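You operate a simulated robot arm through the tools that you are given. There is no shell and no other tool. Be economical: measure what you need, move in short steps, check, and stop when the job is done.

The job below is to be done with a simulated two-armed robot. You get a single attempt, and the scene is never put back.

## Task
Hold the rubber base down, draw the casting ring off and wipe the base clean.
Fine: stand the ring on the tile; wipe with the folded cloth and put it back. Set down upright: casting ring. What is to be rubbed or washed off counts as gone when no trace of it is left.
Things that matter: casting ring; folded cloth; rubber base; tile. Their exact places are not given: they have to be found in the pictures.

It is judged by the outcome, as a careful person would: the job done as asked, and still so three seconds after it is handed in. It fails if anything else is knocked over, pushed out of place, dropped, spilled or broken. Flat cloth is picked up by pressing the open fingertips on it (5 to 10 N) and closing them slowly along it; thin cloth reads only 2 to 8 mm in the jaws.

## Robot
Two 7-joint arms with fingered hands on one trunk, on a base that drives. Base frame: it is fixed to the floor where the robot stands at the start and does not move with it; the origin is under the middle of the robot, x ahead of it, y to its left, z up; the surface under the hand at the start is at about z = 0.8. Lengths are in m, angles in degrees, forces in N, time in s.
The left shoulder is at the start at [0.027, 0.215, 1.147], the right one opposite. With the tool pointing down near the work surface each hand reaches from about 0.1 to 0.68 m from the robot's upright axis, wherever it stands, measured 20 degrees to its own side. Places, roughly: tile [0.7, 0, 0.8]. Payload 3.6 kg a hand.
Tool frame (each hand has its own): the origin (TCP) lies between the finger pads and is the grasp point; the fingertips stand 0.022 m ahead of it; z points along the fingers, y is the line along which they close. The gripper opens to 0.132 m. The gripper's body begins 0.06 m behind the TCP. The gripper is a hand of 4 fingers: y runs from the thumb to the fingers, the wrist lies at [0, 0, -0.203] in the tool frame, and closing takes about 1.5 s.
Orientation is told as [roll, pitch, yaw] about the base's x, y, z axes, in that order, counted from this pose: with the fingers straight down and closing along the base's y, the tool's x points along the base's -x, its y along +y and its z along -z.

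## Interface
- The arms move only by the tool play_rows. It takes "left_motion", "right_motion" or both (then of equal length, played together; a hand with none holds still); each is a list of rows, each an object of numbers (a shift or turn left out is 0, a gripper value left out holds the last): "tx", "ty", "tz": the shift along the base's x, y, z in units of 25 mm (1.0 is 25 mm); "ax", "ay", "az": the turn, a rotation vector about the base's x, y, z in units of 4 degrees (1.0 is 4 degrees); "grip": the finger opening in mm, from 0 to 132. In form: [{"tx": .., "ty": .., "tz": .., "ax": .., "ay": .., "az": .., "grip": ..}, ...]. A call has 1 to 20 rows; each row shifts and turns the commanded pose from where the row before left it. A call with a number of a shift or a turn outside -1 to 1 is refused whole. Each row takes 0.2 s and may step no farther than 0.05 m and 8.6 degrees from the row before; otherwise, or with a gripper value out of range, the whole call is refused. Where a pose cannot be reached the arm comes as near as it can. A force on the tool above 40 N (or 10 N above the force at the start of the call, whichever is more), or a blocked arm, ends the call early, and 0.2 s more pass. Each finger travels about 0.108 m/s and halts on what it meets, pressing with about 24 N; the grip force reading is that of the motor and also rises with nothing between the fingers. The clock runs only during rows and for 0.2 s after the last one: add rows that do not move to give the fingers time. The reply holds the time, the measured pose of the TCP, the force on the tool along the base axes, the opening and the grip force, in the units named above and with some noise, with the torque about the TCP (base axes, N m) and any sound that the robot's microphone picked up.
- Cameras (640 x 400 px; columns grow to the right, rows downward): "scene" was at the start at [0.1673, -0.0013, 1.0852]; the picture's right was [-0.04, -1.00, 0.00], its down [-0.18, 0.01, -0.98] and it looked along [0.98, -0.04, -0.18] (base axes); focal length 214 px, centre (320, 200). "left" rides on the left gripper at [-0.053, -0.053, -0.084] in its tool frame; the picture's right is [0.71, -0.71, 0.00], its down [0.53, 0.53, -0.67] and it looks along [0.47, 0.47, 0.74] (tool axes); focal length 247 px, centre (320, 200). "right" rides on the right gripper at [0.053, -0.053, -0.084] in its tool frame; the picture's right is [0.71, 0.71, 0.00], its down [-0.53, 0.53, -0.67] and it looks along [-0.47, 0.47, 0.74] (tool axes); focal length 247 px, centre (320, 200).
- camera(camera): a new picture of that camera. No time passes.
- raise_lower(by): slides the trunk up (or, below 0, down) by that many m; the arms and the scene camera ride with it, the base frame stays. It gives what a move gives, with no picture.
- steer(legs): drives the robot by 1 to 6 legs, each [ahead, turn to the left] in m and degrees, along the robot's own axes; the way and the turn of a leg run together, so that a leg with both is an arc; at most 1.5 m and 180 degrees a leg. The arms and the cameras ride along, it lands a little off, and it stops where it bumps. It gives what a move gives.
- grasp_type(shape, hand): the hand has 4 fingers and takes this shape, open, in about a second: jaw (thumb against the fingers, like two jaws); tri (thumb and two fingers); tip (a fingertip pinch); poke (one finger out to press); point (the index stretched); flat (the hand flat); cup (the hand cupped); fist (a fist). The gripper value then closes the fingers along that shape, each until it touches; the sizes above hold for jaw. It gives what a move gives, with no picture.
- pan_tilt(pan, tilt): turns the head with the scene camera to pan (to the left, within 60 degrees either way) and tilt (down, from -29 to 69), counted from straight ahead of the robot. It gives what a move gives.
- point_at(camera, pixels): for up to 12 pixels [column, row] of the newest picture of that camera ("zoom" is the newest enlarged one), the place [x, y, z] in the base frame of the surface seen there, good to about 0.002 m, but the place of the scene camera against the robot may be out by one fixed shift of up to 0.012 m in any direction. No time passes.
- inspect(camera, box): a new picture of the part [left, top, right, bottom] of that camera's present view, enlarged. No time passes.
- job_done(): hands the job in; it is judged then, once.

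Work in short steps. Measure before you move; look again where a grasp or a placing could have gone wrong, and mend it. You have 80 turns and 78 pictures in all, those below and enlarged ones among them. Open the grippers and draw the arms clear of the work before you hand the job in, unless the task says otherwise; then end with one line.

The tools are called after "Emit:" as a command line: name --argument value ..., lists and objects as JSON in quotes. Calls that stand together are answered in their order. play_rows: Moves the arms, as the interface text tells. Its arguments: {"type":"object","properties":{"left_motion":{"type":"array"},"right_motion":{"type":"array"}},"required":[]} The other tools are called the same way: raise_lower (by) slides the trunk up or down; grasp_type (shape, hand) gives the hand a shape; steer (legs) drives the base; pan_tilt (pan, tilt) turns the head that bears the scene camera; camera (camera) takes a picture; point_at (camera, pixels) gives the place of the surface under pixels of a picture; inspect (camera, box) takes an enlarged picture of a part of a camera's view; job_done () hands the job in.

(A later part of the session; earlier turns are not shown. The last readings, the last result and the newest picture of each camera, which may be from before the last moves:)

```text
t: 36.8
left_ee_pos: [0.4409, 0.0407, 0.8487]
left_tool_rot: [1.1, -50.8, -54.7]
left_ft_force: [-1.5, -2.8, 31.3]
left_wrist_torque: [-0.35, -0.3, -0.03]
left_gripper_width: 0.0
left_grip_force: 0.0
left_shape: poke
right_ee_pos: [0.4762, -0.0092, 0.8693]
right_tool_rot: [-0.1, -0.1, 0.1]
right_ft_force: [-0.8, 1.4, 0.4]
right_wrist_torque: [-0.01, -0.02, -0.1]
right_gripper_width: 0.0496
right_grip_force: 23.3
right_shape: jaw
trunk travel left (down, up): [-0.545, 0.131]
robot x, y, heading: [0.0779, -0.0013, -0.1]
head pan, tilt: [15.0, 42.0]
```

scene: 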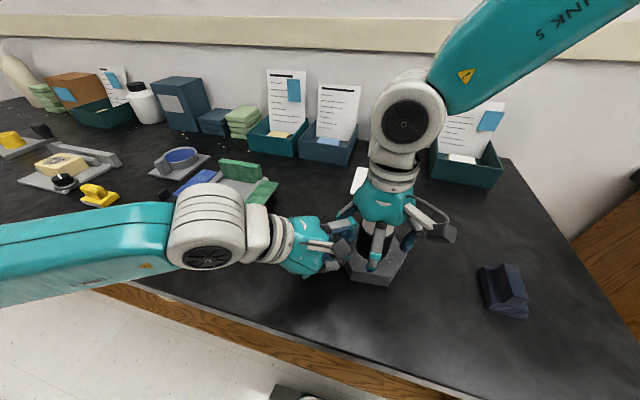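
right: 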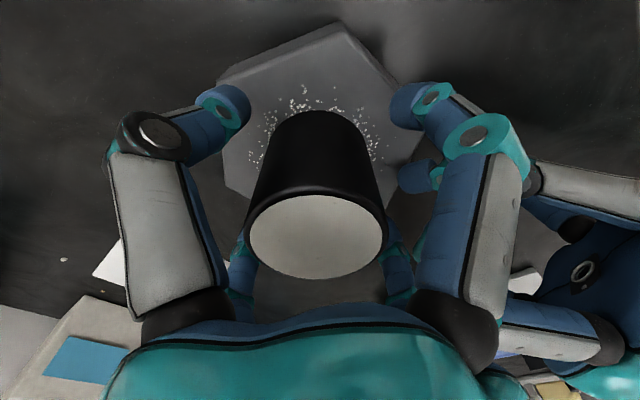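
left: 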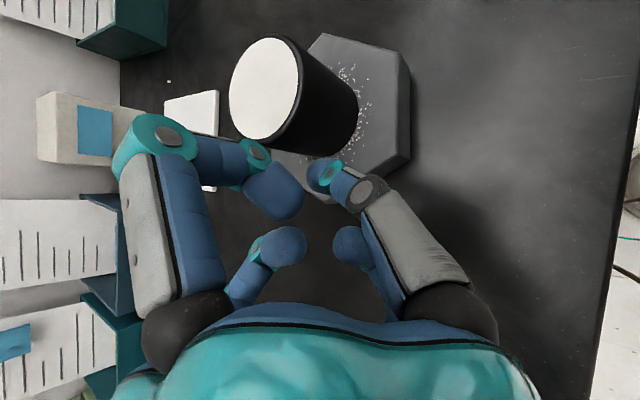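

Ring is held at 49.6 mm with 23 N. Now I draw it up in small steps, watching the forces.

Emit:
play_rows --right_motion '[{"tz": 0.08}, {"tz": 0.08}, {"tz": 0.08}, {"tz": 0.08}, {"tz": 0.08}, {}]'

```text
t: 38.2
left_ee_pos: [0.4403, 0.0403, 0.8471]
left_tool_rot: [1.0, -50.7, -54.6]
left_ft_force: [-2.0, -3.0, 31.9]
left_wrist_torque: [-0.36, -0.33, -0.04]
left_gripper_width: 0.0
left_grip_force: 0.1
left_shape: poke
right_ee_pos: [0.4767, -0.01, 0.8785]
right_tool_rot: [0.0, -0.2, 0.0]
right_ft_force: [-0.5, -0.1, -2.0]
right_wrist_torque: [0.04, 0.04, -0.01]
right_gripper_width: 0.0491
right_grip_force: 23.6
right_shape: jaw
trunk travel left (down, up): [-0.545, 0.131]
robot x, y, heading: [0.0757, 0.0015, -0.2]
head pan, tilt: [15.0, 42.0]
heard: snap
```

A snap and only -2 N: the ring seems to have come free. I look at it.

Emit:
camera --camera "right"

Emit:
inspect --camera "scene" --box '[300, 160, 480, 300]'

```text
48 pictures are left
```

right: 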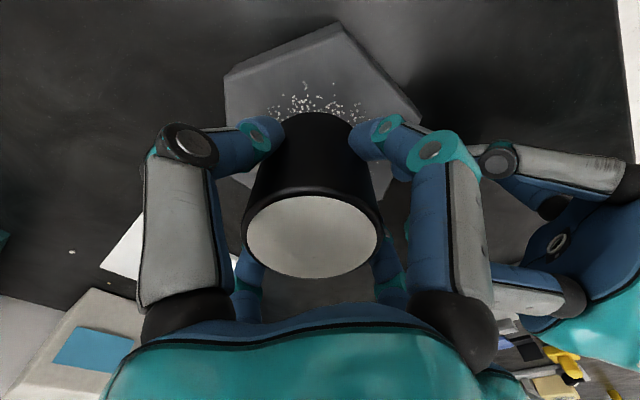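

```text
2.86 times, centred on (390, 230) of scene
```

zoom: 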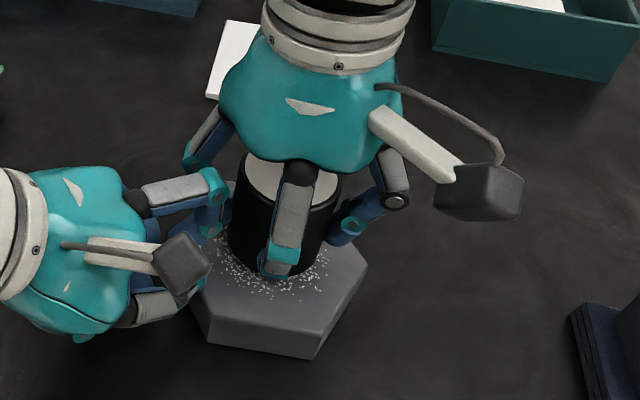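

Ring rises with the hand and the base stays flat. I keep lifting to about z 0.98 while the left finger holds.

Emit:
play_rows --right_motion '[{"tz": 0.2}, {"tz": 0.3}, {"tz": 0.4}, {"tz": 0.5}, {"tz": 0.6}, {"tz": 0.6}, {"tz": 0.6}, {"tz": 0.6}, {"tz": 0.4}]'

Emit:
camera --camera "scene"

Emit:
camera --camera "left"

```text
t: 40.2
left_ee_pos: [0.4405, 0.0401, 0.8487]
left_tool_rot: [1.0, -50.8, -54.7]
left_ft_force: [-2.1, -2.5, 31.8]
left_wrist_torque: [-0.42, -0.31, -0.06]
left_gripper_width: 0.0
left_grip_force: 0.1
left_shape: poke
right_ee_pos: [0.4759, -0.0125, 0.9854]
right_tool_rot: [0.1, -0.1, 0.1]
right_ft_force: [0.3, 0.7, -3.0]
right_wrist_torque: [-0.02, 0.01, 0.02]
right_gripper_width: 0.0493
right_grip_force: 23.8
right_shape: jaw
trunk travel left (down, up): [-0.545, 0.131]
robot x, y, heading: [0.0776, -0.0032, -0.2]
head pan, tilt: [15.0, 42.0]
```

```text
46 pictures are left
```

scene: 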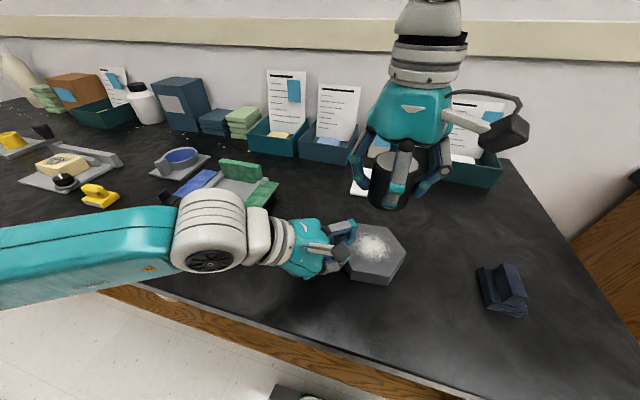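

```text
45 pictures are left
```

left: 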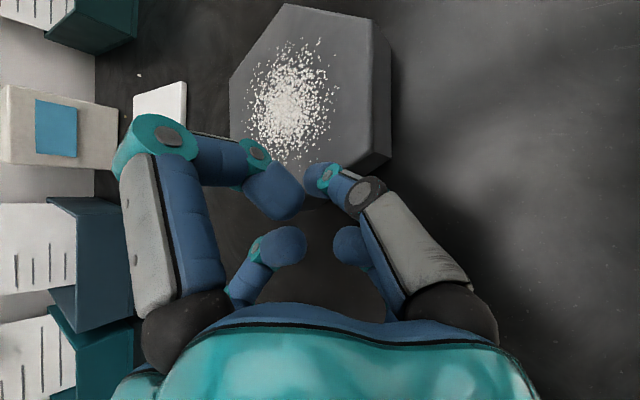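

Base is flat and the powder is exposed. I move the ring forward above the tile, to x≈0.695, y≈-0.003, at this height.

Emit:
play_rows --right_motion '[{"tx": 0.4}, {"tx": 0.8}, {"tx": 0.8}, {"tx": 0.8}, {"tx": 0.8}, {"tx": 0.8}, {"tx": 0.8}, {"tx": 0.8}, {"tx": 0.8, "ty": 0.15}, {"tx": 0.8, "ty": 0.15}, {"tx": 0.6, "ty": 0.1}, {"tx": 0.4}]'

Emit:
camera --camera "right"

Emit:
camera --camera "scene"

```text
t: 42.8
left_ee_pos: [0.4407, 0.0408, 0.8485]
left_tool_rot: [1.1, -50.8, -54.6]
left_ft_force: [-1.3, -4.5, 30.9]
left_wrist_torque: [-0.36, -0.31, -0.08]
left_gripper_width: 0.0
left_grip_force: 0.1
left_shape: poke
right_ee_pos: [0.6484, -0.0067, 0.9885]
right_tool_rot: [0.0, 0.0, 0.1]
right_ft_force: [0.7, 0.1, -1.6]
right_wrist_torque: [0.0, -0.02, 0.01]
right_gripper_width: 0.0491
right_grip_force: 24.0
right_shape: jaw
right hand out of reach, approached as far as the arm can: row 10, 11, 12
trunk travel left (down, up): [-0.545, 0.131]
robot x, y, heading: [0.0768, 0.0014, -0.1]
head pan, tilt: [15.0, 42.0]
```

```text
44 pictures are left
```

right: 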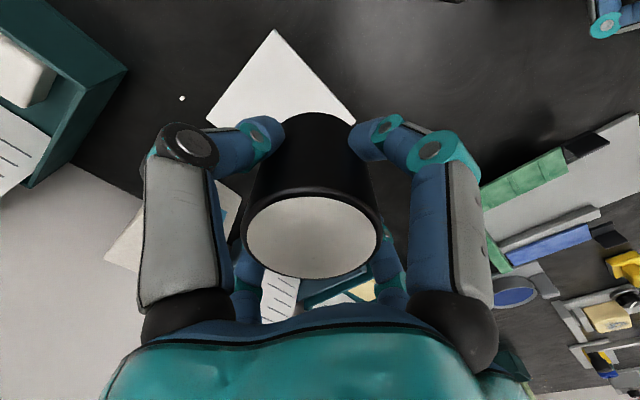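

```text
43 pictures are left
```

scene: 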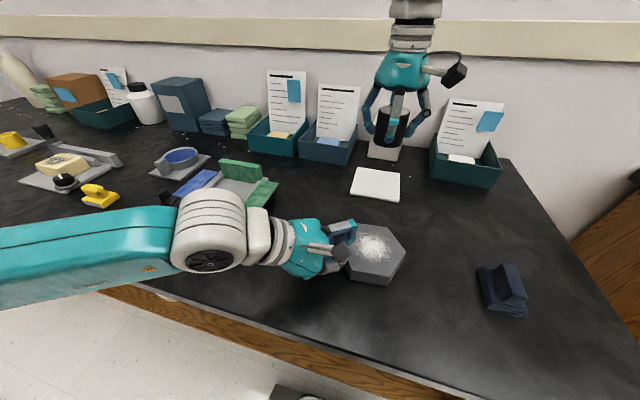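

Right arm stops at x=0.648, short of the tile's middle. I lift the left finger off, then drive 0.06 m forward with the ring held high.

Emit:
play_rows --left_motion '[{"tz": 0.3}, {"tz": 0.6}, {"tz": 0.8}, {"tz": 0.8}, {"tz": 0.8, "ty": 0.4}, {"tz": 0.8, "ty": 0.5}, {"tz": 0.5, "ty": 0.5}]' --right_motion '[{"tx": -0.2}, {"tx": -0.2}, {"tx": -0.2}, {}, {}, {}, {}]'

Emit:
steer --legs '[[0.06, 0]]'

Emit:
camera --camera "scene"

```text
t: 44.4
left_ee_pos: [0.4423, 0.079, 0.9595]
left_tool_rot: [1.0, -50.0, -54.4]
left_ft_force: [-1.0, -1.5, -0.6]
left_wrist_torque: [0.01, -0.02, 0.03]
left_gripper_width: 0.0
left_grip_force: 0.0
left_shape: poke
right_ee_pos: [0.6364, -0.0075, 0.9872]
right_tool_rot: [0.0, 0.0, 0.0]
right_ft_force: [0.0, 0.1, -1.5]
right_wrist_torque: [0.01, 0.04, 0.02]
right_gripper_width: 0.0492
right_grip_force: 24.3
right_shape: jaw
trunk travel left (down, up): [-0.545, 0.131]
robot x, y, heading: [0.0812, 0.001, -0.3]
head pan, tilt: [15.0, 42.0]
```

```text
t: 45.5
left_ee_pos: [0.4946, 0.074, 0.9613]
left_tool_rot: [1.4, -50.1, -55.4]
left_ft_force: [-0.9, -0.3, 0.1]
left_wrist_torque: [-0.01, -0.01, 0.0]
left_gripper_width: 0.0
left_grip_force: 0.1
left_shape: poke
right_ee_pos: [0.6841, -0.0152, 0.9883]
right_tool_rot: [-0.1, 0.0, -0.8]
right_ft_force: [0.2, -0.3, -2.4]
right_wrist_torque: [0.02, 0.01, 0.01]
right_gripper_width: 0.0494
right_grip_force: 24.1
right_shape: jaw
trunk travel left (down, up): [-0.545, 0.131]
robot x, y, heading: [0.1297, 0.0027, -1.0]
head pan, tilt: [15.0, 42.0]
stopped in leg 1: the robot was blocked; the commanded pose is now the measured one
```

```text
42 pictures are left
```

scene: 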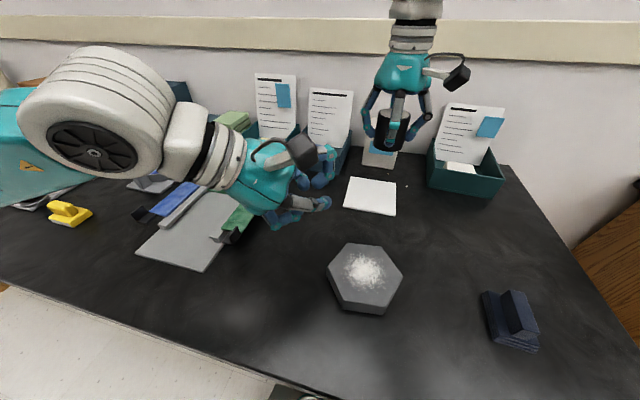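

Base bumped after 0.05 m, which is enough; nothing looks disturbed. I re-measure the tile and ring base from the right camera.

Emit:
camera --camera "right"

Emit:
point_at --camera "scene" --pixels '[[352, 178], [396, 183], [344, 207], [392, 215], [370, 195], [362, 270], [330, 275], [402, 278], [500, 250], [150, 290]]'

```text
41 pictures are left
```

right: 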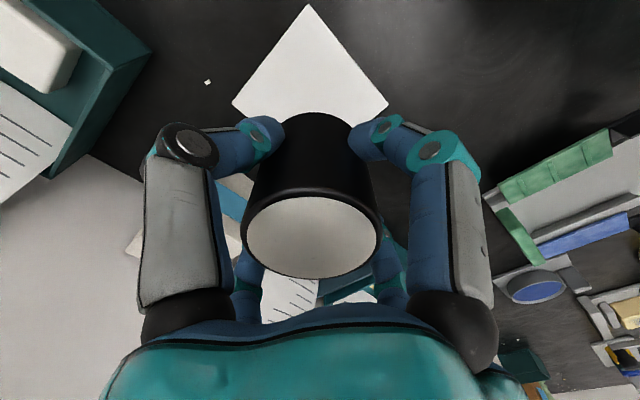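

```text
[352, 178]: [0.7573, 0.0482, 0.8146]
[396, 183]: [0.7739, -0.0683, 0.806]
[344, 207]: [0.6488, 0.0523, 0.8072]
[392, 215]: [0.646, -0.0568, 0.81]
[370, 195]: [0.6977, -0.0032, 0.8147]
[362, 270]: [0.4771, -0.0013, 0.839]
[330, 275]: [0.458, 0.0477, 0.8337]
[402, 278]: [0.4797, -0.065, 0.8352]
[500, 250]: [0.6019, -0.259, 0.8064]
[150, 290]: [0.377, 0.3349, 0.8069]
```

Emit:
point_at --camera "right" --pixels '[[308, 8], [235, 104], [386, 104], [310, 80], [312, 238], [250, 225], [378, 225], [312, 275], [420, 100]]'

```text
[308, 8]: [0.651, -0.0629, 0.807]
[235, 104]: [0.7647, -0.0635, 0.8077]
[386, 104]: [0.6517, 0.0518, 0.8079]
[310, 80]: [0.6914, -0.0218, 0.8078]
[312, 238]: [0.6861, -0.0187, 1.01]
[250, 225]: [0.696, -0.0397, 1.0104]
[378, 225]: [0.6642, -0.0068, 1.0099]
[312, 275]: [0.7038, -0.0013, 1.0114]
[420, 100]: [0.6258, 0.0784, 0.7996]
```

Tile centre ≈(0.708,-0.006), top 0.8075; ring bottom is ~38 mm below the TCP. I move to (0.695,-0.006) and come down to about 20 mm above the tile.

Emit:
play_rows --right_motion '[{"tx": 0.44, "ty": 0.37}, {"tz": -0.6}, {"tz": -0.6}, {"tz": -0.6}, {"tz": -0.6}, {"tz": -0.6}, {"tz": -0.6}, {"tz": -0.6}, {"tz": -0.6}]'

Emit:
camera --camera "right"

Emit:
inspect --camera "scene" --box '[310, 100, 450, 230]'

```text
t: 47.5
left_ee_pos: [0.4944, 0.0735, 0.9619]
left_tool_rot: [1.1, -50.0, -55.4]
left_ft_force: [0.8, 0.4, 0.3]
left_wrist_torque: [0.03, 0.01, 0.0]
left_gripper_width: 0.0001
left_grip_force: 0.1
left_shape: poke
right_ee_pos: [0.6665, -0.0191, 0.8724]
right_tool_rot: [-0.1, 0.2, -0.7]
right_ft_force: [-0.7, 0.4, -2.7]
right_wrist_torque: [0.0, 0.01, -0.02]
right_gripper_width: 0.0491
right_grip_force: 23.6
right_shape: jaw
right hand out of reach, approached as far as the arm can: row 3, 5, 7, 8, 9
trunk travel left (down, up): [-0.545, 0.131]
robot x, y, heading: [0.1271, 0.001, -1.0]
head pan, tilt: [15.0, 42.0]
```

```text
40 pictures are left
```

right: 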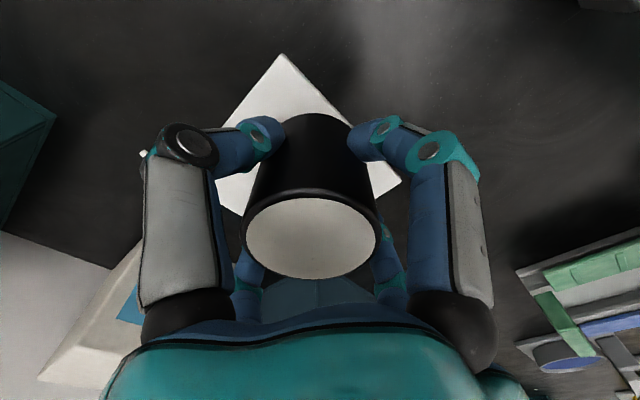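

```text
3.08 times, centred on (380, 165) of scene
```

zoom: 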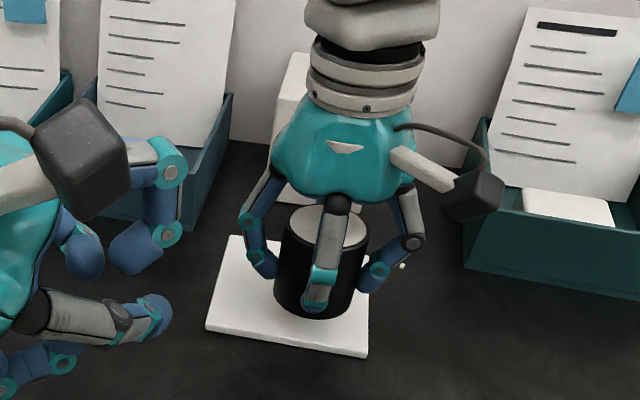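

The raised trunk shortens reach low down. I raise both hands, then lower the trunk 0.12 m.

Emit:
play_rows --left_motion '[{"tz": 0.7, "ty": 0.4}, {"tz": 0.7, "ty": 0.4}, {"tz": 0.7, "ty": 0.4}, {"tz": 0.7, "ty": 0.4}, {"tz": 0.7, "ty": 0.4}, {"tz": 0.7}]' --right_motion '[{"tz": 0.8}, {"tz": 0.9}, {"tz": 0.9}, {"tz": 0.9}, {"tz": 0.9}, {"tz": 0.9}]'

Emit:
raise_lower --by -0.12

```text
t: 48.9
left_ee_pos: [0.4937, 0.1238, 1.0672]
left_tool_rot: [1.2, -50.0, -55.4]
left_ft_force: [0.3, 0.1, 0.4]
left_wrist_torque: [-0.03, -0.02, 0.01]
left_gripper_width: 0.0
left_grip_force: 0.0
left_shape: poke
right_ee_pos: [0.6678, -0.0178, 1.0063]
right_tool_rot: [0.0, 0.0, -0.9]
right_ft_force: [-0.6, -0.5, -2.4]
right_wrist_torque: [0.03, -0.02, 0.01]
right_gripper_width: 0.0488
right_grip_force: 24.0
right_shape: jaw
trunk travel left (down, up): [-0.545, 0.131]
robot x, y, heading: [0.1266, 0.0057, -1.2]
head pan, tilt: [15.0, 42.0]
```

```text
t: 50.4
left_ee_pos: [0.494, 0.125, 0.9472]
left_tool_rot: [1.2, -50.2, -55.4]
left_ft_force: [-1.0, 0.1, 0.5]
left_wrist_torque: [0.0, 0.02, 0.03]
left_gripper_width: 0.0
left_grip_force: 0.1
left_shape: poke
right_ee_pos: [0.6672, -0.0183, 0.8853]
right_tool_rot: [0.0, 0.0, -0.9]
right_ft_force: [-1.0, 0.3, -2.1]
right_wrist_torque: [0.0, 0.02, 0.01]
right_gripper_width: 0.049
right_grip_force: 24.1
right_shape: jaw
trunk travel left (down, up): [-0.425, 0.251]
robot x, y, heading: [0.13, 0.0003, -1.2]
head pan, tilt: [15.0, 42.0]
```

Now I move forward to x≈0.70, y≈-0.006 at this height and lower to TCP z≈0.855.

Emit:
play_rows --right_motion '[{"tx": 0.44, "ty": 0.16}, {"tx": 0.44, "ty": 0.16}, {"tx": 0.44, "ty": 0.16}, {"tz": -0.3}, {"tz": -0.3}, {"tz": -0.3}, {"tz": -0.3}, {}]'

Emit:
camera --camera "right"

```text
t: 52.2
left_ee_pos: [0.4944, 0.1238, 0.9461]
left_tool_rot: [1.2, -49.9, -55.4]
left_ft_force: [-0.3, 0.5, -0.5]
left_wrist_torque: [0.02, -0.06, 0.01]
left_gripper_width: 0.0002
left_grip_force: 0.2
left_shape: poke
right_ee_pos: [0.6989, -0.0062, 0.8545]
right_tool_rot: [0.1, 0.0, -0.9]
right_ft_force: [1.1, 0.3, -2.7]
right_wrist_torque: [0.03, 0.01, -0.01]
right_gripper_width: 0.0489
right_grip_force: 23.7
right_shape: jaw
trunk travel left (down, up): [-0.425, 0.251]
robot x, y, heading: [0.1309, 0.0022, -1.3]
head pan, tilt: [15.0, 42.0]
```

```text
38 pictures are left
```

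right: 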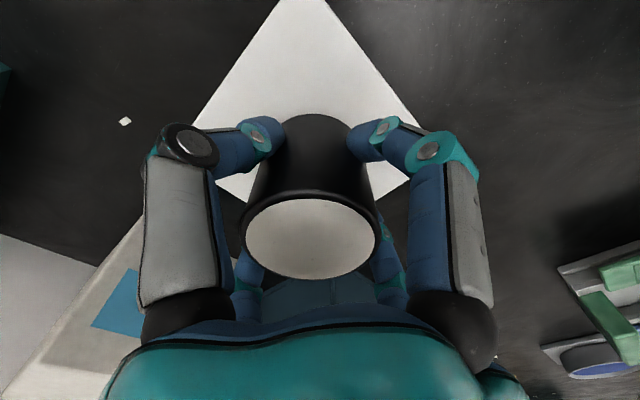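

At (0.699,-0.006), ring above the tile's middle. I lower in 1.5 mm steps until contact.

Emit:
play_rows --right_motion '[{"tz": -0.06}, {"tz": -0.06}, {"tz": -0.06}, {"tz": -0.06}, {"tz": -0.06}, {"tz": -0.04}, {}]'

```text
t: 53.8
left_ee_pos: [0.4943, 0.1247, 0.9477]
left_tool_rot: [1.2, -50.0, -55.2]
left_ft_force: [0.4, -0.2, -0.1]
left_wrist_torque: [0.01, -0.01, 0.01]
left_gripper_width: 0.0002
left_grip_force: 0.0
left_shape: poke
right_ee_pos: [0.6975, -0.0082, 0.8487]
right_tool_rot: [0.0, 0.1, -0.9]
right_ft_force: [1.6, -0.7, -1.7]
right_wrist_torque: [-0.03, 0.03, -0.02]
right_gripper_width: 0.0491
right_grip_force: 24.1
right_shape: jaw
right hand out of reach, approached as far as the arm can: row 5
trunk travel left (down, up): [-0.425, 0.251]
robot x, y, heading: [0.1315, 0.0013, -1.1]
head pan, tilt: [15.0, 42.0]
```

Right at the reach limit; still no contact. I ease back 6 mm and continue down.

Emit:
play_rows --right_motion '[{"tx": -0.24}, {"tz": -0.05}, {"tz": -0.05}, {}]'

```text
t: 54.8
left_ee_pos: [0.4942, 0.1244, 0.9457]
left_tool_rot: [1.2, -50.0, -55.3]
left_ft_force: [0.5, -0.4, 0.1]
left_wrist_torque: [-0.01, -0.02, -0.01]
left_gripper_width: 0.0003
left_grip_force: 0.2
left_shape: poke
right_ee_pos: [0.6921, -0.0073, 0.8477]
right_tool_rot: [0.1, 0.1, -1.0]
right_ft_force: [0.3, -0.2, -1.7]
right_wrist_torque: [0.0, 0.03, -0.01]
right_gripper_width: 0.0489
right_grip_force: 23.7
right_shape: jaw
trunk travel left (down, up): [-0.425, 0.251]
robot x, y, heading: [0.1272, 0.0002, -1.1]
head pan, tilt: [15.0, 42.0]
```

Emit:
play_rows --right_motion '[{"tz": -0.05}, {"tz": -0.05}, {"tz": -0.05}, {}]'

Emit:
inspect --camera "scene" --box '[320, 130, 440, 230]'

```text
t: 55.8
left_ee_pos: [0.494, 0.1247, 0.9454]
left_tool_rot: [1.3, -50.1, -55.5]
left_ft_force: [-0.6, -0.3, 0.1]
left_wrist_torque: [0.01, 0.02, -0.03]
left_gripper_width: 0.0
left_grip_force: 0.1
left_shape: poke
right_ee_pos: [0.6917, -0.0059, 0.844]
right_tool_rot: [0.0, -0.2, -0.9]
right_ft_force: [1.6, -2.0, 8.0]
right_wrist_torque: [-0.07, -0.1, -0.01]
right_gripper_width: 0.0491
right_grip_force: 24.2
right_shape: jaw
trunk travel left (down, up): [-0.425, 0.251]
robot x, y, heading: [0.1282, 0.0034, -1.2]
head pan, tilt: [15.0, 42.0]
```

```text
4.00 times, centred on (380, 180) of scene
```

zoom: 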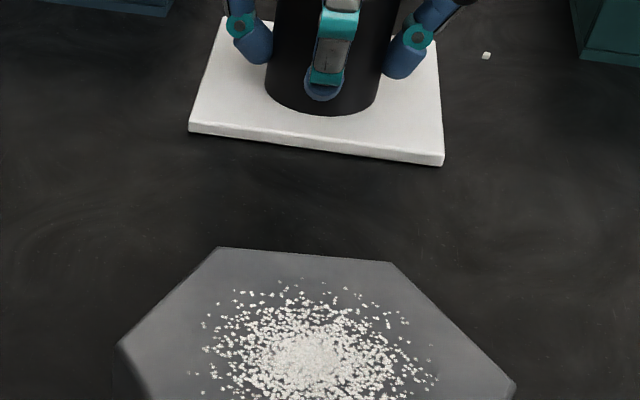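

Contact on the tile (8 N), ring fully on it. I open gradually, then raise straight up.

Emit:
play_rows --right_motion '[{"grip": 60}, {}, {"grip": 80}, {}, {"grip": 90}, {}, {"tz": 0.4}, {"tz": 0.8}, {"tz": 0.8}, {"tz": 0.8}, {"tz": 0.8}, {"tz": 0.8}]'

Emit:
camera --camera "right"

```text
t: 58.4
left_ee_pos: [0.4942, 0.1247, 0.9464]
left_tool_rot: [1.2, -50.1, -55.4]
left_ft_force: [-0.4, 0.2, 0.5]
left_wrist_torque: [-0.02, -0.01, 0.01]
left_gripper_width: 0.0
left_grip_force: 0.0
left_shape: poke
right_ee_pos: [0.6928, -0.0077, 0.9528]
right_tool_rot: [0.0, 0.0, -0.8]
right_ft_force: [0.9, -0.2, 0.2]
right_wrist_torque: [-0.04, 0.01, 0.01]
right_gripper_width: 0.0897
right_grip_force: 0.3
right_shape: jaw
trunk travel left (down, up): [-0.425, 0.251]
robot x, y, heading: [0.1325, -0.0007, -1.2]
head pan, tilt: [15.0, 42.0]
```

```text
36 pictures are left
```

right: 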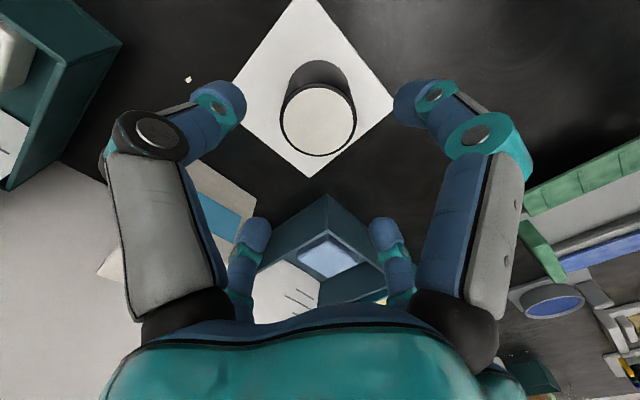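

The ring stands upright on the tile. Now I bring the right hand over the cloth to measure it.

Emit:
play_rows --right_motion '[{"tz": 0.8}, {"tz": 0.8, "ty": -0.7}, {"ty": -0.7, "tx": -0.7}, {"ty": -0.7, "tx": -0.7}, {"ty": -0.7, "tx": -0.7}, {"ty": -0.7, "tx": -0.7}, {"ty": -0.7, "tx": -0.7}, {"ty": -0.7, "tx": -0.7}, {"ty": -0.7, "tx": -0.7}, {"ty": -0.7, "tx": -0.7}, {"ty": -0.7, "tx": -0.7}, {"ty": -0.7, "tx": -0.7}, {"ty": -0.7, "tx": -0.7}, {"tx": -0.7}, {"tx": -0.7}]'

Emit:
camera --camera "right"

Emit:
pan_tilt --pan -10 --tilt 45

Emit:
camera --camera "scene"

```text
t: 61.6
left_ee_pos: [0.4927, 0.1247, 0.9459]
left_tool_rot: [1.1, -50.2, -55.4]
left_ft_force: [0.0, 0.2, 0.2]
left_wrist_torque: [-0.02, -0.01, 0.02]
left_gripper_width: 0.0004
left_grip_force: 0.1
left_shape: poke
right_ee_pos: [0.4635, -0.2155, 0.9922]
right_tool_rot: [0.0, 0.1, -0.8]
right_ft_force: [0.6, 0.4, -0.4]
right_wrist_torque: [-0.05, -0.02, -0.03]
right_gripper_width: 0.0897
right_grip_force: 0.1
right_shape: jaw
trunk travel left (down, up): [-0.425, 0.251]
robot x, y, heading: [0.1307, 0.0011, -1.1]
head pan, tilt: [15.0, 42.0]
```

```text
35 pictures are left
```

right: 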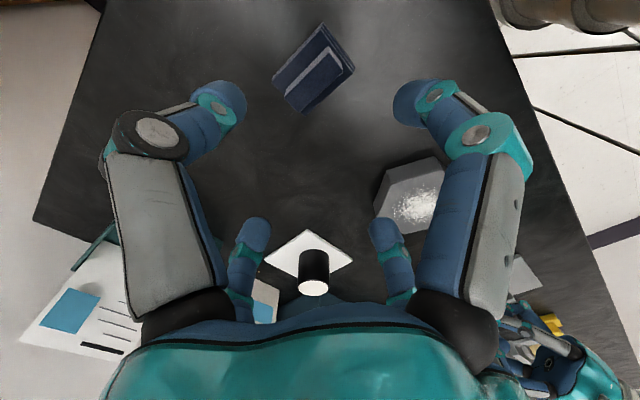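

```text
t: 62.5
left_ee_pos: [0.4938, 0.1238, 0.946]
left_tool_rot: [1.2, -50.0, -55.3]
left_ft_force: [0.1, 0.2, 0.0]
left_wrist_torque: [0.02, 0.01, 0.01]
left_gripper_width: 0.0
left_grip_force: 0.1
left_shape: poke
right_ee_pos: [0.4632, -0.2154, 0.9933]
right_tool_rot: [0.1, 0.0, -0.9]
right_ft_force: [-0.6, -0.5, -0.7]
right_wrist_torque: [0.03, 0.01, -0.02]
right_gripper_width: 0.0897
right_grip_force: 0.1
right_shape: jaw
trunk travel left (down, up): [-0.425, 0.251]
robot x, y, heading: [0.1313, -0.0028, -1.3]
head pan, tilt: [-10.0, 45.0]
```

```text
34 pictures are left
```

scene: 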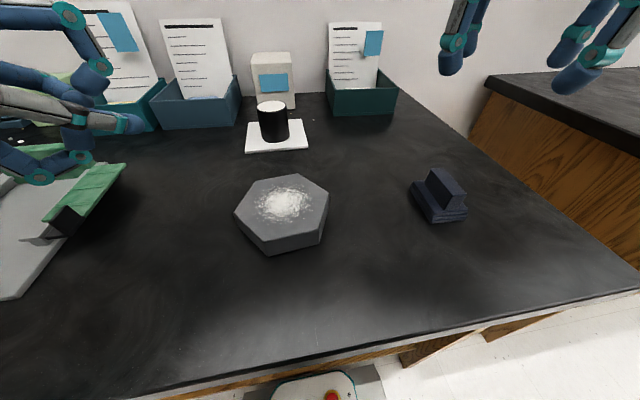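

Ring upright on tile, base and cloth in place. I zoom on the cloth to measure its ridge.

Emit:
inspect --camera "right" --box '[255, 10, 375, 125]'

```text
3.48 times, centred on (315, 68) of right
```

zoom: 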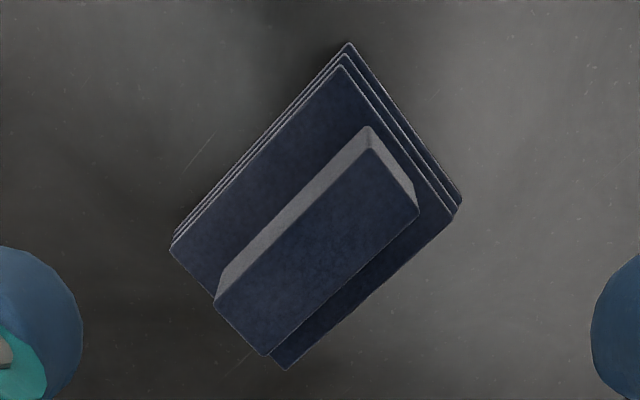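

Emit:
point_at --camera "zoom" --pixels '[[371, 152], [416, 212], [218, 300], [264, 352], [318, 253], [349, 48], [458, 200], [342, 72], [450, 215], [173, 247], [286, 365], [300, 150]]'

```text
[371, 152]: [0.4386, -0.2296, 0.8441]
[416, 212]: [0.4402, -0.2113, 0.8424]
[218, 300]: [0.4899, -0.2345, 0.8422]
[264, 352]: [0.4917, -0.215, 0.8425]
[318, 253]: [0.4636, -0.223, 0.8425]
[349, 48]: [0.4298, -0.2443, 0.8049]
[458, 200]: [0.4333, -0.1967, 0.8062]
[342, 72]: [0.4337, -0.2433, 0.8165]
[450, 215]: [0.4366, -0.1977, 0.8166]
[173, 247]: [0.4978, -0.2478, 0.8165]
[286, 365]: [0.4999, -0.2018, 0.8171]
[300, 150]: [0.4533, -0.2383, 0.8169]
```

Ridge: centre (0.4645,-0.2228), 19 mm wide, z 0.817–0.843, yaw about -5°. I align and lower to TCP z≈0.846 with an 80 mm opening.

Emit:
play_rows --right_motion '[{"tx": 0.05, "ty": -0.29, "az": -1, "grip": 84}, {"tz": -0.8}, {"tz": -0.8}, {"tz": -0.8}, {"tz": -0.8}, {"tz": -0.8}, {"tz": -0.8}, {"tz": -0.6}, {"tz": -0.5}, {}]'

Emit:
camera --camera "right"

```text
t: 64.7
left_ee_pos: [0.4945, 0.1241, 0.9463]
left_tool_rot: [1.2, -50.0, -55.4]
left_ft_force: [-0.6, 1.2, -0.1]
left_wrist_torque: [0.0, -0.02, 0.02]
left_gripper_width: 0.0001
left_grip_force: 0.1
left_shape: poke
right_ee_pos: [0.4873, -0.2259, 0.8547]
right_tool_rot: [0.0, 0.4, -4.8]
right_ft_force: [-0.5, -0.3, -0.5]
right_wrist_torque: [-0.02, 0.0, -0.03]
right_gripper_width: 0.0845
right_grip_force: 0.1
right_shape: jaw
right hand out of reach, approached as far as the arm can: row 7, 8, 9
trunk travel left (down, up): [-0.425, 0.251]
robot x, y, heading: [0.1311, -0.0012, -1.0]
head pan, tilt: [-10.0, 45.0]
```

```text
32 pictures are left
```

right: 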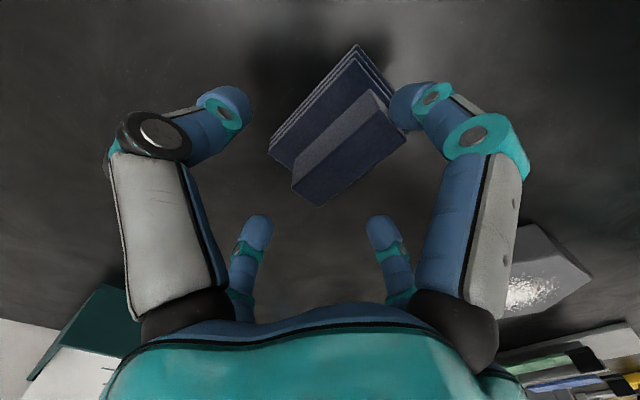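

Too close in for this arm pose. I lift, back the base 0.07 m, and retry.

Emit:
play_rows --right_motion '[{"tz": 0.6}, {"tz": 0.8}, {"tz": 0.8}, {"tz": 0.8}, {"tz": 0.8}, {"tz": 0.8}]'

Emit:
steer --legs '[[-0.07, 1]]'

```text
t: 66.1
left_ee_pos: [0.4945, 0.1242, 0.9456]
left_tool_rot: [1.3, -50.1, -55.5]
left_ft_force: [0.0, 0.6, -0.4]
left_wrist_torque: [-0.03, -0.01, 0.0]
left_gripper_width: 0.0
left_grip_force: 0.1
left_shape: poke
right_ee_pos: [0.488, -0.2236, 0.9717]
right_tool_rot: [0.0, 0.0, -4.9]
right_ft_force: [0.8, 0.0, 0.5]
right_wrist_torque: [-0.01, 0.03, 0.02]
right_gripper_width: 0.0845
right_grip_force: 0.0
right_shape: jaw
trunk travel left (down, up): [-0.425, 0.251]
robot x, y, heading: [0.1249, -0.0003, -1.0]
head pan, tilt: [-10.0, 45.0]
```

```text
t: 67.1
left_ee_pos: [0.4171, 0.1332, 0.9473]
left_tool_rot: [1.5, -50.1, -54.3]
left_ft_force: [0.2, 0.0, 0.7]
left_wrist_torque: [0.01, -0.01, 0.03]
left_gripper_width: 0.0002
left_grip_force: 0.1
left_shape: poke
right_ee_pos: [0.4182, -0.2164, 0.9724]
right_tool_rot: [0.0, -0.1, -3.7]
right_ft_force: [-0.6, -0.3, 0.7]
right_wrist_torque: [-0.01, -0.04, 0.0]
right_gripper_width: 0.0844
right_grip_force: 0.0
right_shape: jaw
trunk travel left (down, up): [-0.425, 0.251]
robot x, y, heading: [0.0556, 0.0024, -0.3]
head pan, tilt: [-10.0, 45.0]
```

Emit:
play_rows --right_motion '[{"tx": 0.9, "ty": -0.13, "az": -0.3}, {"tx": 0.95, "ty": -0.13}, {"tz": -0.8}, {"tz": -0.8}, {"tz": -0.8}, {"tz": -0.8}, {"tz": -0.8}, {"tz": -0.6}, {}]'

Emit:
camera --camera "right"

```text
t: 69.1
left_ee_pos: [0.4195, 0.1325, 0.9476]
left_tool_rot: [1.2, -50.1, -54.3]
left_ft_force: [-0.1, -0.7, 0.3]
left_wrist_torque: [-0.03, 0.0, 0.02]
left_gripper_width: 0.0002
left_grip_force: 0.0
left_shape: poke
right_ee_pos: [0.4649, -0.2222, 0.8563]
right_tool_rot: [-0.1, 0.0, -5.0]
right_ft_force: [0.0, -0.8, -0.6]
right_wrist_torque: [-0.02, -0.02, 0.01]
right_gripper_width: 0.0843
right_grip_force: 0.1
right_shape: jaw
trunk travel left (down, up): [-0.425, 0.251]
robot x, y, heading: [0.0559, 0.0054, 0.2]
head pan, tilt: [-10.0, 45.0]
```

```text
31 pictures are left
```

right: 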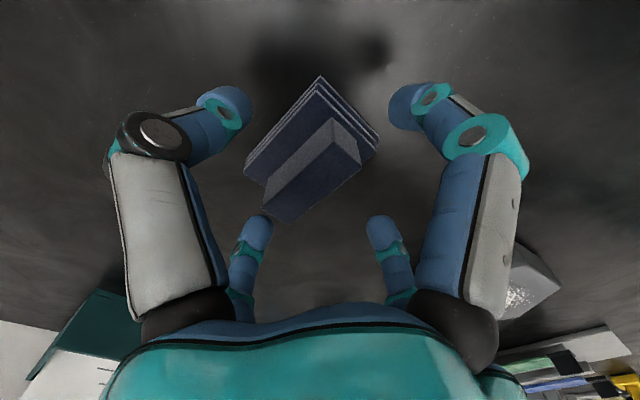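

Centred over the ridge, 10 mm too high. Lower and close gently.

Emit:
play_rows --right_motion '[{"tz": -0.2}, {"tz": -0.18}, {}, {"grip": 40}, {}, {}, {"grip": 12}, {}, {}, {}, {}]'

Emit:
camera --camera "right"

```text
t: 71.5
left_ee_pos: [0.4199, 0.1319, 0.9462]
left_tool_rot: [1.2, -50.0, -54.4]
left_ft_force: [0.8, -0.1, 0.5]
left_wrist_torque: [0.02, 0.0, 0.06]
left_gripper_width: 0.0002
left_grip_force: 0.1
left_shape: poke
right_ee_pos: [0.4642, -0.2214, 0.8464]
right_tool_rot: [0.0, -0.1, -4.9]
right_ft_force: [0.7, -0.5, -0.4]
right_wrist_torque: [0.04, 0.02, -0.01]
right_gripper_width: 0.0283
right_grip_force: 24.3
right_shape: jaw
trunk travel left (down, up): [-0.425, 0.251]
robot x, y, heading: [0.0586, 0.0044, 0.1]
head pan, tilt: [-10.0, 45.0]
```

```text
30 pictures are left
```

right: 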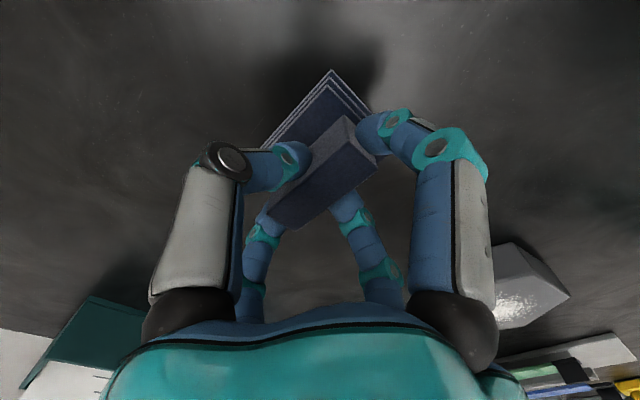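

Ridge is gripped by all four fingers. I lift the cloth, carry it over the base, and draw the left hand a bit further away.

Emit:
play_rows --right_motion '[{"tz": 0.4}, {"tz": 0.8}, {"tz": 0.8}, {"tz": 0.8}, {"tz": 0.6, "ty": 0.5}, {"ty": 0.8, "tx": 0.1}, {"ty": 0.8, "tx": 0.1}, {"ty": 0.8, "tx": 0.1}, {"ty": 0.8, "tx": 0.1}, {"ty": 0.8, "tx": 0.1}, {"ty": 0.8, "tx": 0.1}, {"ty": 0.8}, {"ty": 0.8}, {"ty": 0.8}, {"ty": 0.8}, {"ty": 0.8}]' --left_motion '[{"tz": 0.5, "ty": 0.4}, {"tz": 0.5, "ty": 0.4}, {"tz": 0.5, "ty": 0.4}, {"tz": 0.5, "ty": 0.4}, {"ty": 0.4}, {}, {}, {}, {}, {}, {}, {}, {}, {}, {}, {}]'

Emit:
camera --camera "right"

Emit:
camera --camera "scene"

```text
t: 74.9
left_ee_pos: [0.4257, 0.1702, 0.9832]
left_tool_rot: [1.0, -50.0, -54.2]
left_ft_force: [0.9, 0.9, -0.5]
left_wrist_torque: [-0.03, 0.0, -0.02]
left_gripper_width: 0.0002
left_grip_force: 0.1
left_shape: poke
left hand out of reach, approached as far as the arm can: row 2, 3
right_ee_pos: [0.4984, 0.0021, 0.9465]
right_tool_rot: [2.2, -0.4, -7.5]
right_ft_force: [-0.6, -1.1, -0.8]
right_wrist_torque: [-0.02, -0.01, 0.02]
right_gripper_width: 0.0282
right_grip_force: 24.0
right_shape: jaw
trunk travel left (down, up): [-0.425, 0.251]
robot x, y, heading: [0.0555, 0.0042, -0.1]
head pan, tilt: [-10.0, 45.0]
```

```text
29 pictures are left
```

right: 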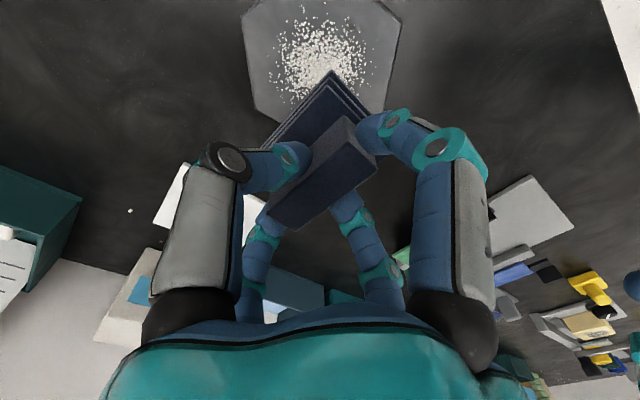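

```text
28 pictures are left
```

scene: 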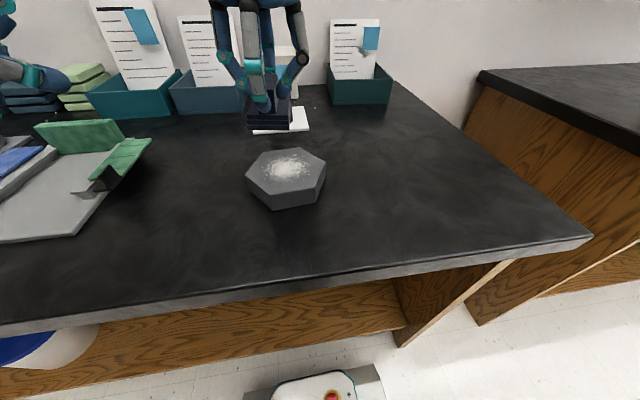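

The hand overshot slightly to (0.498,0.002) with small roll and yaw drift. I correct the position and wait, then recheck orientation.

Emit:
play_rows --right_motion '[{"ty": -0.4, "tx": -0.3}, {"ty": -0.1, "tx": -0.1}, {}, {}]'

```text
t: 75.9
left_ee_pos: [0.4249, 0.1692, 0.9829]
left_tool_rot: [1.1, -50.1, -54.3]
left_ft_force: [-0.2, 0.5, -0.3]
left_wrist_torque: [0.01, 0.05, -0.04]
left_gripper_width: 0.0
left_grip_force: 0.1
left_shape: poke
right_ee_pos: [0.4806, -0.0062, 0.9395]
right_tool_rot: [1.2, -0.2, -6.5]
right_ft_force: [0.6, 0.0, -1.0]
right_wrist_torque: [0.0, 0.03, 0.01]
right_gripper_width: 0.0285
right_grip_force: 24.1
right_shape: jaw
trunk travel left (down, up): [-0.425, 0.251]
robot x, y, heading: [0.0598, 0.003, -0.1]
head pan, tilt: [-10.0, 45.0]
```

Slight orientation drift suggests a joint limit with the trunk low; earlier it was exact with the trunk up. I raise the trunk 0.12 m again.

Emit:
raise_lower --by 0.12

Emit:
play_rows --right_motion '[{"tz": -0.8}, {"tz": -0.8}, {"tz": -0.8}, {"tz": -0.8}, {"tz": -0.8}, {"tz": -0.8}, {}]'

Emit:
camera --camera "right"

```text
t: 77.4
left_ee_pos: [0.4238, 0.1681, 1.1019]
left_tool_rot: [1.1, -50.0, -54.2]
left_ft_force: [-0.9, 0.5, 1.0]
left_wrist_torque: [0.0, -0.03, 0.0]
left_gripper_width: 0.0
left_grip_force: 0.1
left_shape: poke
right_ee_pos: [0.4921, -0.0084, 1.0822]
right_tool_rot: [3.9, -1.2, -8.1]
right_ft_force: [0.8, 0.5, -1.3]
right_wrist_torque: [0.01, 0.0, -0.03]
right_gripper_width: 0.0281
right_grip_force: 23.8
right_shape: jaw
trunk travel left (down, up): [-0.545, 0.131]
robot x, y, heading: [0.0554, 0.0022, -0.3]
head pan, tilt: [-10.0, 45.0]
```

```text
t: 78.0
left_ee_pos: [0.4235, 0.1687, 1.1027]
left_tool_rot: [1.2, -50.0, -54.3]
left_ft_force: [0.9, 0.2, 0.4]
left_wrist_torque: [-0.01, 0.01, -0.05]
left_gripper_width: 0.0001
left_grip_force: 0.1
left_shape: poke
right_ee_pos: [0.5144, -0.0046, 1.0819]
right_tool_rot: [7.7, -3.5, -10.3]
right_ft_force: [-0.3, -0.4, -1.4]
right_wrist_torque: [0.0, 0.0, 0.0]
right_gripper_width: 0.028
right_grip_force: 23.7
right_shape: jaw
trunk travel left (down, up): [-0.545, 0.131]
robot x, y, heading: [0.0552, 0.003, -0.1]
head pan, tilt: [-10.0, 45.0]
stopped in row 3 (right hand): the arm was blocked; the commanded pose is now the measured one
```

```text
27 pictures are left
```

right: 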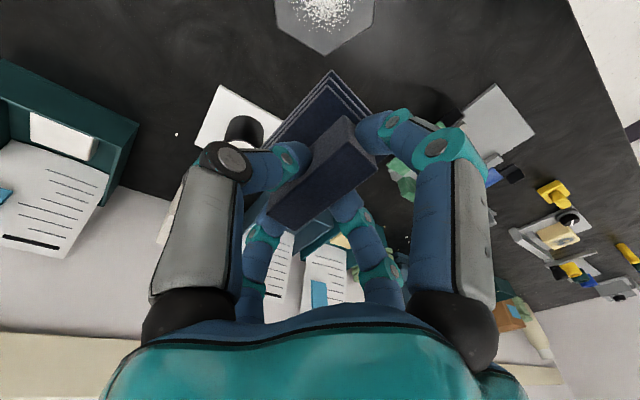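

The right arm is blocked by something, perhaps the left hand. I look.

Emit:
pan_tilt --pan 8 --tilt 10

Emit:
camera --camera "scene"

```text
t: 79.0
left_ee_pos: [0.4231, 0.1694, 1.1029]
left_tool_rot: [1.2, -50.0, -54.2]
left_ft_force: [1.0, -0.3, 0.4]
left_wrist_torque: [-0.02, 0.02, -0.01]
left_gripper_width: 0.0
left_grip_force: 0.0
left_shape: poke
right_ee_pos: [0.5139, -0.003, 1.0817]
right_tool_rot: [7.8, -3.8, -10.1]
right_ft_force: [0.3, -0.6, -1.1]
right_wrist_torque: [-0.02, 0.0, 0.01]
right_gripper_width: 0.0282
right_grip_force: 24.4
right_shape: jaw
trunk travel left (down, up): [-0.545, 0.131]
robot x, y, heading: [0.0591, 0.0016, -0.2]
head pan, tilt: [8.0, 10.0]
```

```text
26 pictures are left
```

scene: 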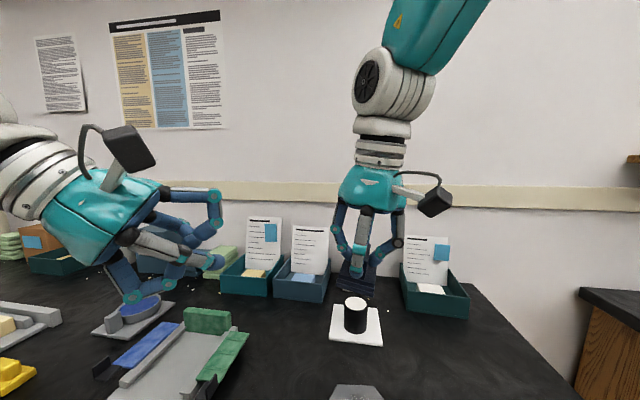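

Left hand is clear; the right forearm seems jammed near the head. I back the right hand out to the right, then fix its orientation and try the path used before (descending while moving in).

Emit:
play_rows --right_motion '[{"ty": -0.8}, {"ty": -0.8}, {"ty": -0.8}, {"ty": -0.8, "ax": -0.5, "ay": 0.2, "az": 0.3}, {"ty": -0.8, "ax": -0.5, "ay": 0.2, "az": 0.3}, {"ty": -0.8, "ax": -0.5, "ay": 0.3, "az": 0.3}, {"ty": -0.8, "ax": -0.4, "ay": 0.2, "az": 0.3}, {"ty": -0.8}, {}]'

```text
t: 81.0
left_ee_pos: [0.4224, 0.1691, 1.1025]
left_tool_rot: [1.2, -50.1, -54.2]
left_ft_force: [0.1, 0.0, 0.7]
left_wrist_torque: [-0.01, -0.02, 0.01]
left_gripper_width: 0.0
left_grip_force: 0.0
left_shape: poke
right_ee_pos: [0.5122, -0.1628, 1.0794]
right_tool_rot: [-0.4, -1.0, -4.8]
right_ft_force: [0.5, 0.1, -0.9]
right_wrist_torque: [0.0, 0.0, -0.01]
right_gripper_width: 0.0279
right_grip_force: 23.7
right_shape: jaw
trunk travel left (down, up): [-0.545, 0.131]
robot x, y, heading: [0.056, 0.0012, -0.2]
head pan, tilt: [8.0, 10.0]
```

Free again, orientation nearly level. I descend first to z≈0.93 on the right side, then slide in to the base.

Emit:
play_rows --right_motion '[{"tz": -0.8, "tx": -0.2, "ay": 0.2}, {"tz": -0.8, "tx": -0.2, "ax": 0.1}, {"tz": -0.8, "tx": -0.2}, {"tz": -0.8, "tx": -0.2}, {"tz": -0.8, "tx": -0.2}, {"tz": -0.8, "tx": -0.2}, {"tz": -0.8}, {"tz": -0.4}, {"ty": 0.5}, {"ty": 0.7}, {"ty": 0.7}, {"ty": 0.7}, {"ty": 0.7}, {}]'

```text
t: 84.0
left_ee_pos: [0.4237, 0.1692, 1.1013]
left_tool_rot: [1.1, -50.1, -54.3]
left_ft_force: [0.5, -0.3, -0.1]
left_wrist_torque: [0.01, -0.02, 0.0]
left_gripper_width: 0.0001
left_grip_force: 0.1
left_shape: poke
right_ee_pos: [0.4828, -0.0837, 0.9302]
right_tool_rot: [0.0, -0.3, -4.8]
right_ft_force: [-0.3, 0.7, -0.4]
right_wrist_torque: [-0.01, 0.02, 0.02]
right_gripper_width: 0.0283
right_grip_force: 23.7
right_shape: jaw
trunk travel left (down, up): [-0.545, 0.131]
robot x, y, heading: [0.0575, 0.0009, -0.2]
head pan, tilt: [8.0, 10.0]
```

Good. Continue in to y≈-0.009 at x≈0.479.

Emit:
play_rows --right_motion '[{"ty": 0.6, "tx": -0.1}, {"ty": 0.6}, {"ty": 0.6}, {"ty": 0.6}, {"ty": 0.6}, {}]'

Emit:
pan_tilt --pan 0 --tilt 45

Emit:
camera --camera "scene"

Emit:
camera --camera "right"

```text
t: 85.2
left_ee_pos: [0.424, 0.1687, 1.104]
left_tool_rot: [1.1, -49.9, -54.2]
left_ft_force: [-0.2, -0.2, 0.0]
left_wrist_torque: [0.03, 0.02, 0.01]
left_gripper_width: 0.0
left_grip_force: 0.2
left_shape: poke
right_ee_pos: [0.5192, -0.0474, 0.9534]
right_tool_rot: [4.3, 0.0, -13.3]
right_ft_force: [-0.7, 0.5, -0.5]
right_wrist_torque: [0.01, 0.0, 0.0]
right_gripper_width: 0.0284
right_grip_force: 23.6
right_shape: jaw
trunk travel left (down, up): [-0.545, 0.131]
robot x, y, heading: [0.057, 0.002, -0.3]
head pan, tilt: [8.0, 10.0]
stopped in row 5 (right hand): the arm was blocked; the commanded pose is now the measured one
```

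```text
t: 86.2
left_ee_pos: [0.4237, 0.1694, 1.1024]
left_tool_rot: [1.2, -50.2, -54.3]
left_ft_force: [0.7, 0.2, 0.6]
left_wrist_torque: [0.01, 0.02, -0.02]
left_gripper_width: 0.0001
left_grip_force: 0.1
left_shape: poke
right_ee_pos: [0.52, -0.0459, 0.9532]
right_tool_rot: [4.2, 0.1, -13.2]
right_ft_force: [0.7, 0.8, -1.0]
right_wrist_torque: [-0.02, 0.0, 0.0]
right_gripper_width: 0.0282
right_grip_force: 24.1
right_shape: jaw
trunk travel left (down, up): [-0.545, 0.131]
robot x, y, heading: [0.0585, 0.0043, 0.1]
head pan, tilt: [0.0, 45.0]
```

```text
25 pictures are left
```

scene: 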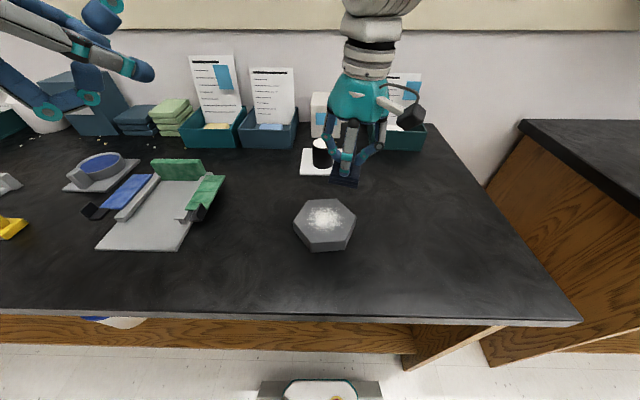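

```text
24 pictures are left
```

right: 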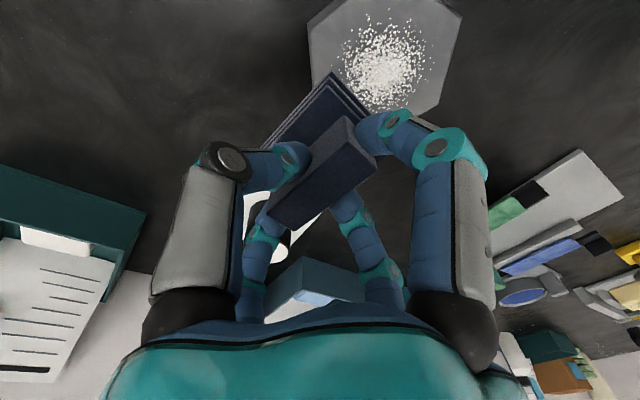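

Blocked again: the arm's elbow is jammed for work on the centreline. I'll pull the right hand back and turn the robot 20° left, so the base lies on the right arm's natural side.

Emit:
play_rows --right_motion '[{"ty": -0.8}, {"ty": -0.8}, {"ty": -0.8, "ax": -0.5}, {"ty": -0.8, "ax": -0.5}, {"ty": -0.8, "az": 0.7}, {"ty": -0.8, "az": 0.7}, {}]'

Emit:
steer --legs '[[0, 20]]'

```text
t: 87.8
left_ee_pos: [0.4227, 0.1683, 1.1026]
left_tool_rot: [1.3, -50.1, -54.2]
left_ft_force: [-0.5, -0.4, -0.3]
left_wrist_torque: [-0.01, -0.01, -0.03]
left_gripper_width: 0.0
left_grip_force: 0.0
left_shape: poke
right_ee_pos: [0.5168, -0.1649, 0.9527]
right_tool_rot: [0.3, -0.9, -7.3]
right_ft_force: [-0.5, -0.2, -1.6]
right_wrist_torque: [-0.02, 0.01, -0.03]
right_gripper_width: 0.0282
right_grip_force: 23.6
right_shape: jaw
trunk travel left (down, up): [-0.545, 0.131]
robot x, y, heading: [0.0558, 0.0015, -0.1]
head pan, tilt: [0.0, 45.0]
```

```text
t: 89.3
left_ee_pos: [0.343, 0.2813, 1.102]
left_tool_rot: [1.2, -49.9, -34.7]
left_ft_force: [-0.2, 0.7, -0.7]
left_wrist_torque: [0.0, 0.0, 0.0]
left_gripper_width: 0.0001
left_grip_force: 0.1
left_shape: poke
right_ee_pos: [0.5438, -0.001, 0.9522]
right_tool_rot: [0.3, -1.1, 12.5]
right_ft_force: [-0.1, -0.7, -1.6]
right_wrist_torque: [0.0, 0.0, 0.03]
right_gripper_width: 0.0285
right_grip_force: 23.9
right_shape: jaw
trunk travel left (down, up): [-0.545, 0.131]
robot x, y, heading: [0.0616, -0.0137, 19.5]
head pan, tilt: [0.0, 45.0]
```

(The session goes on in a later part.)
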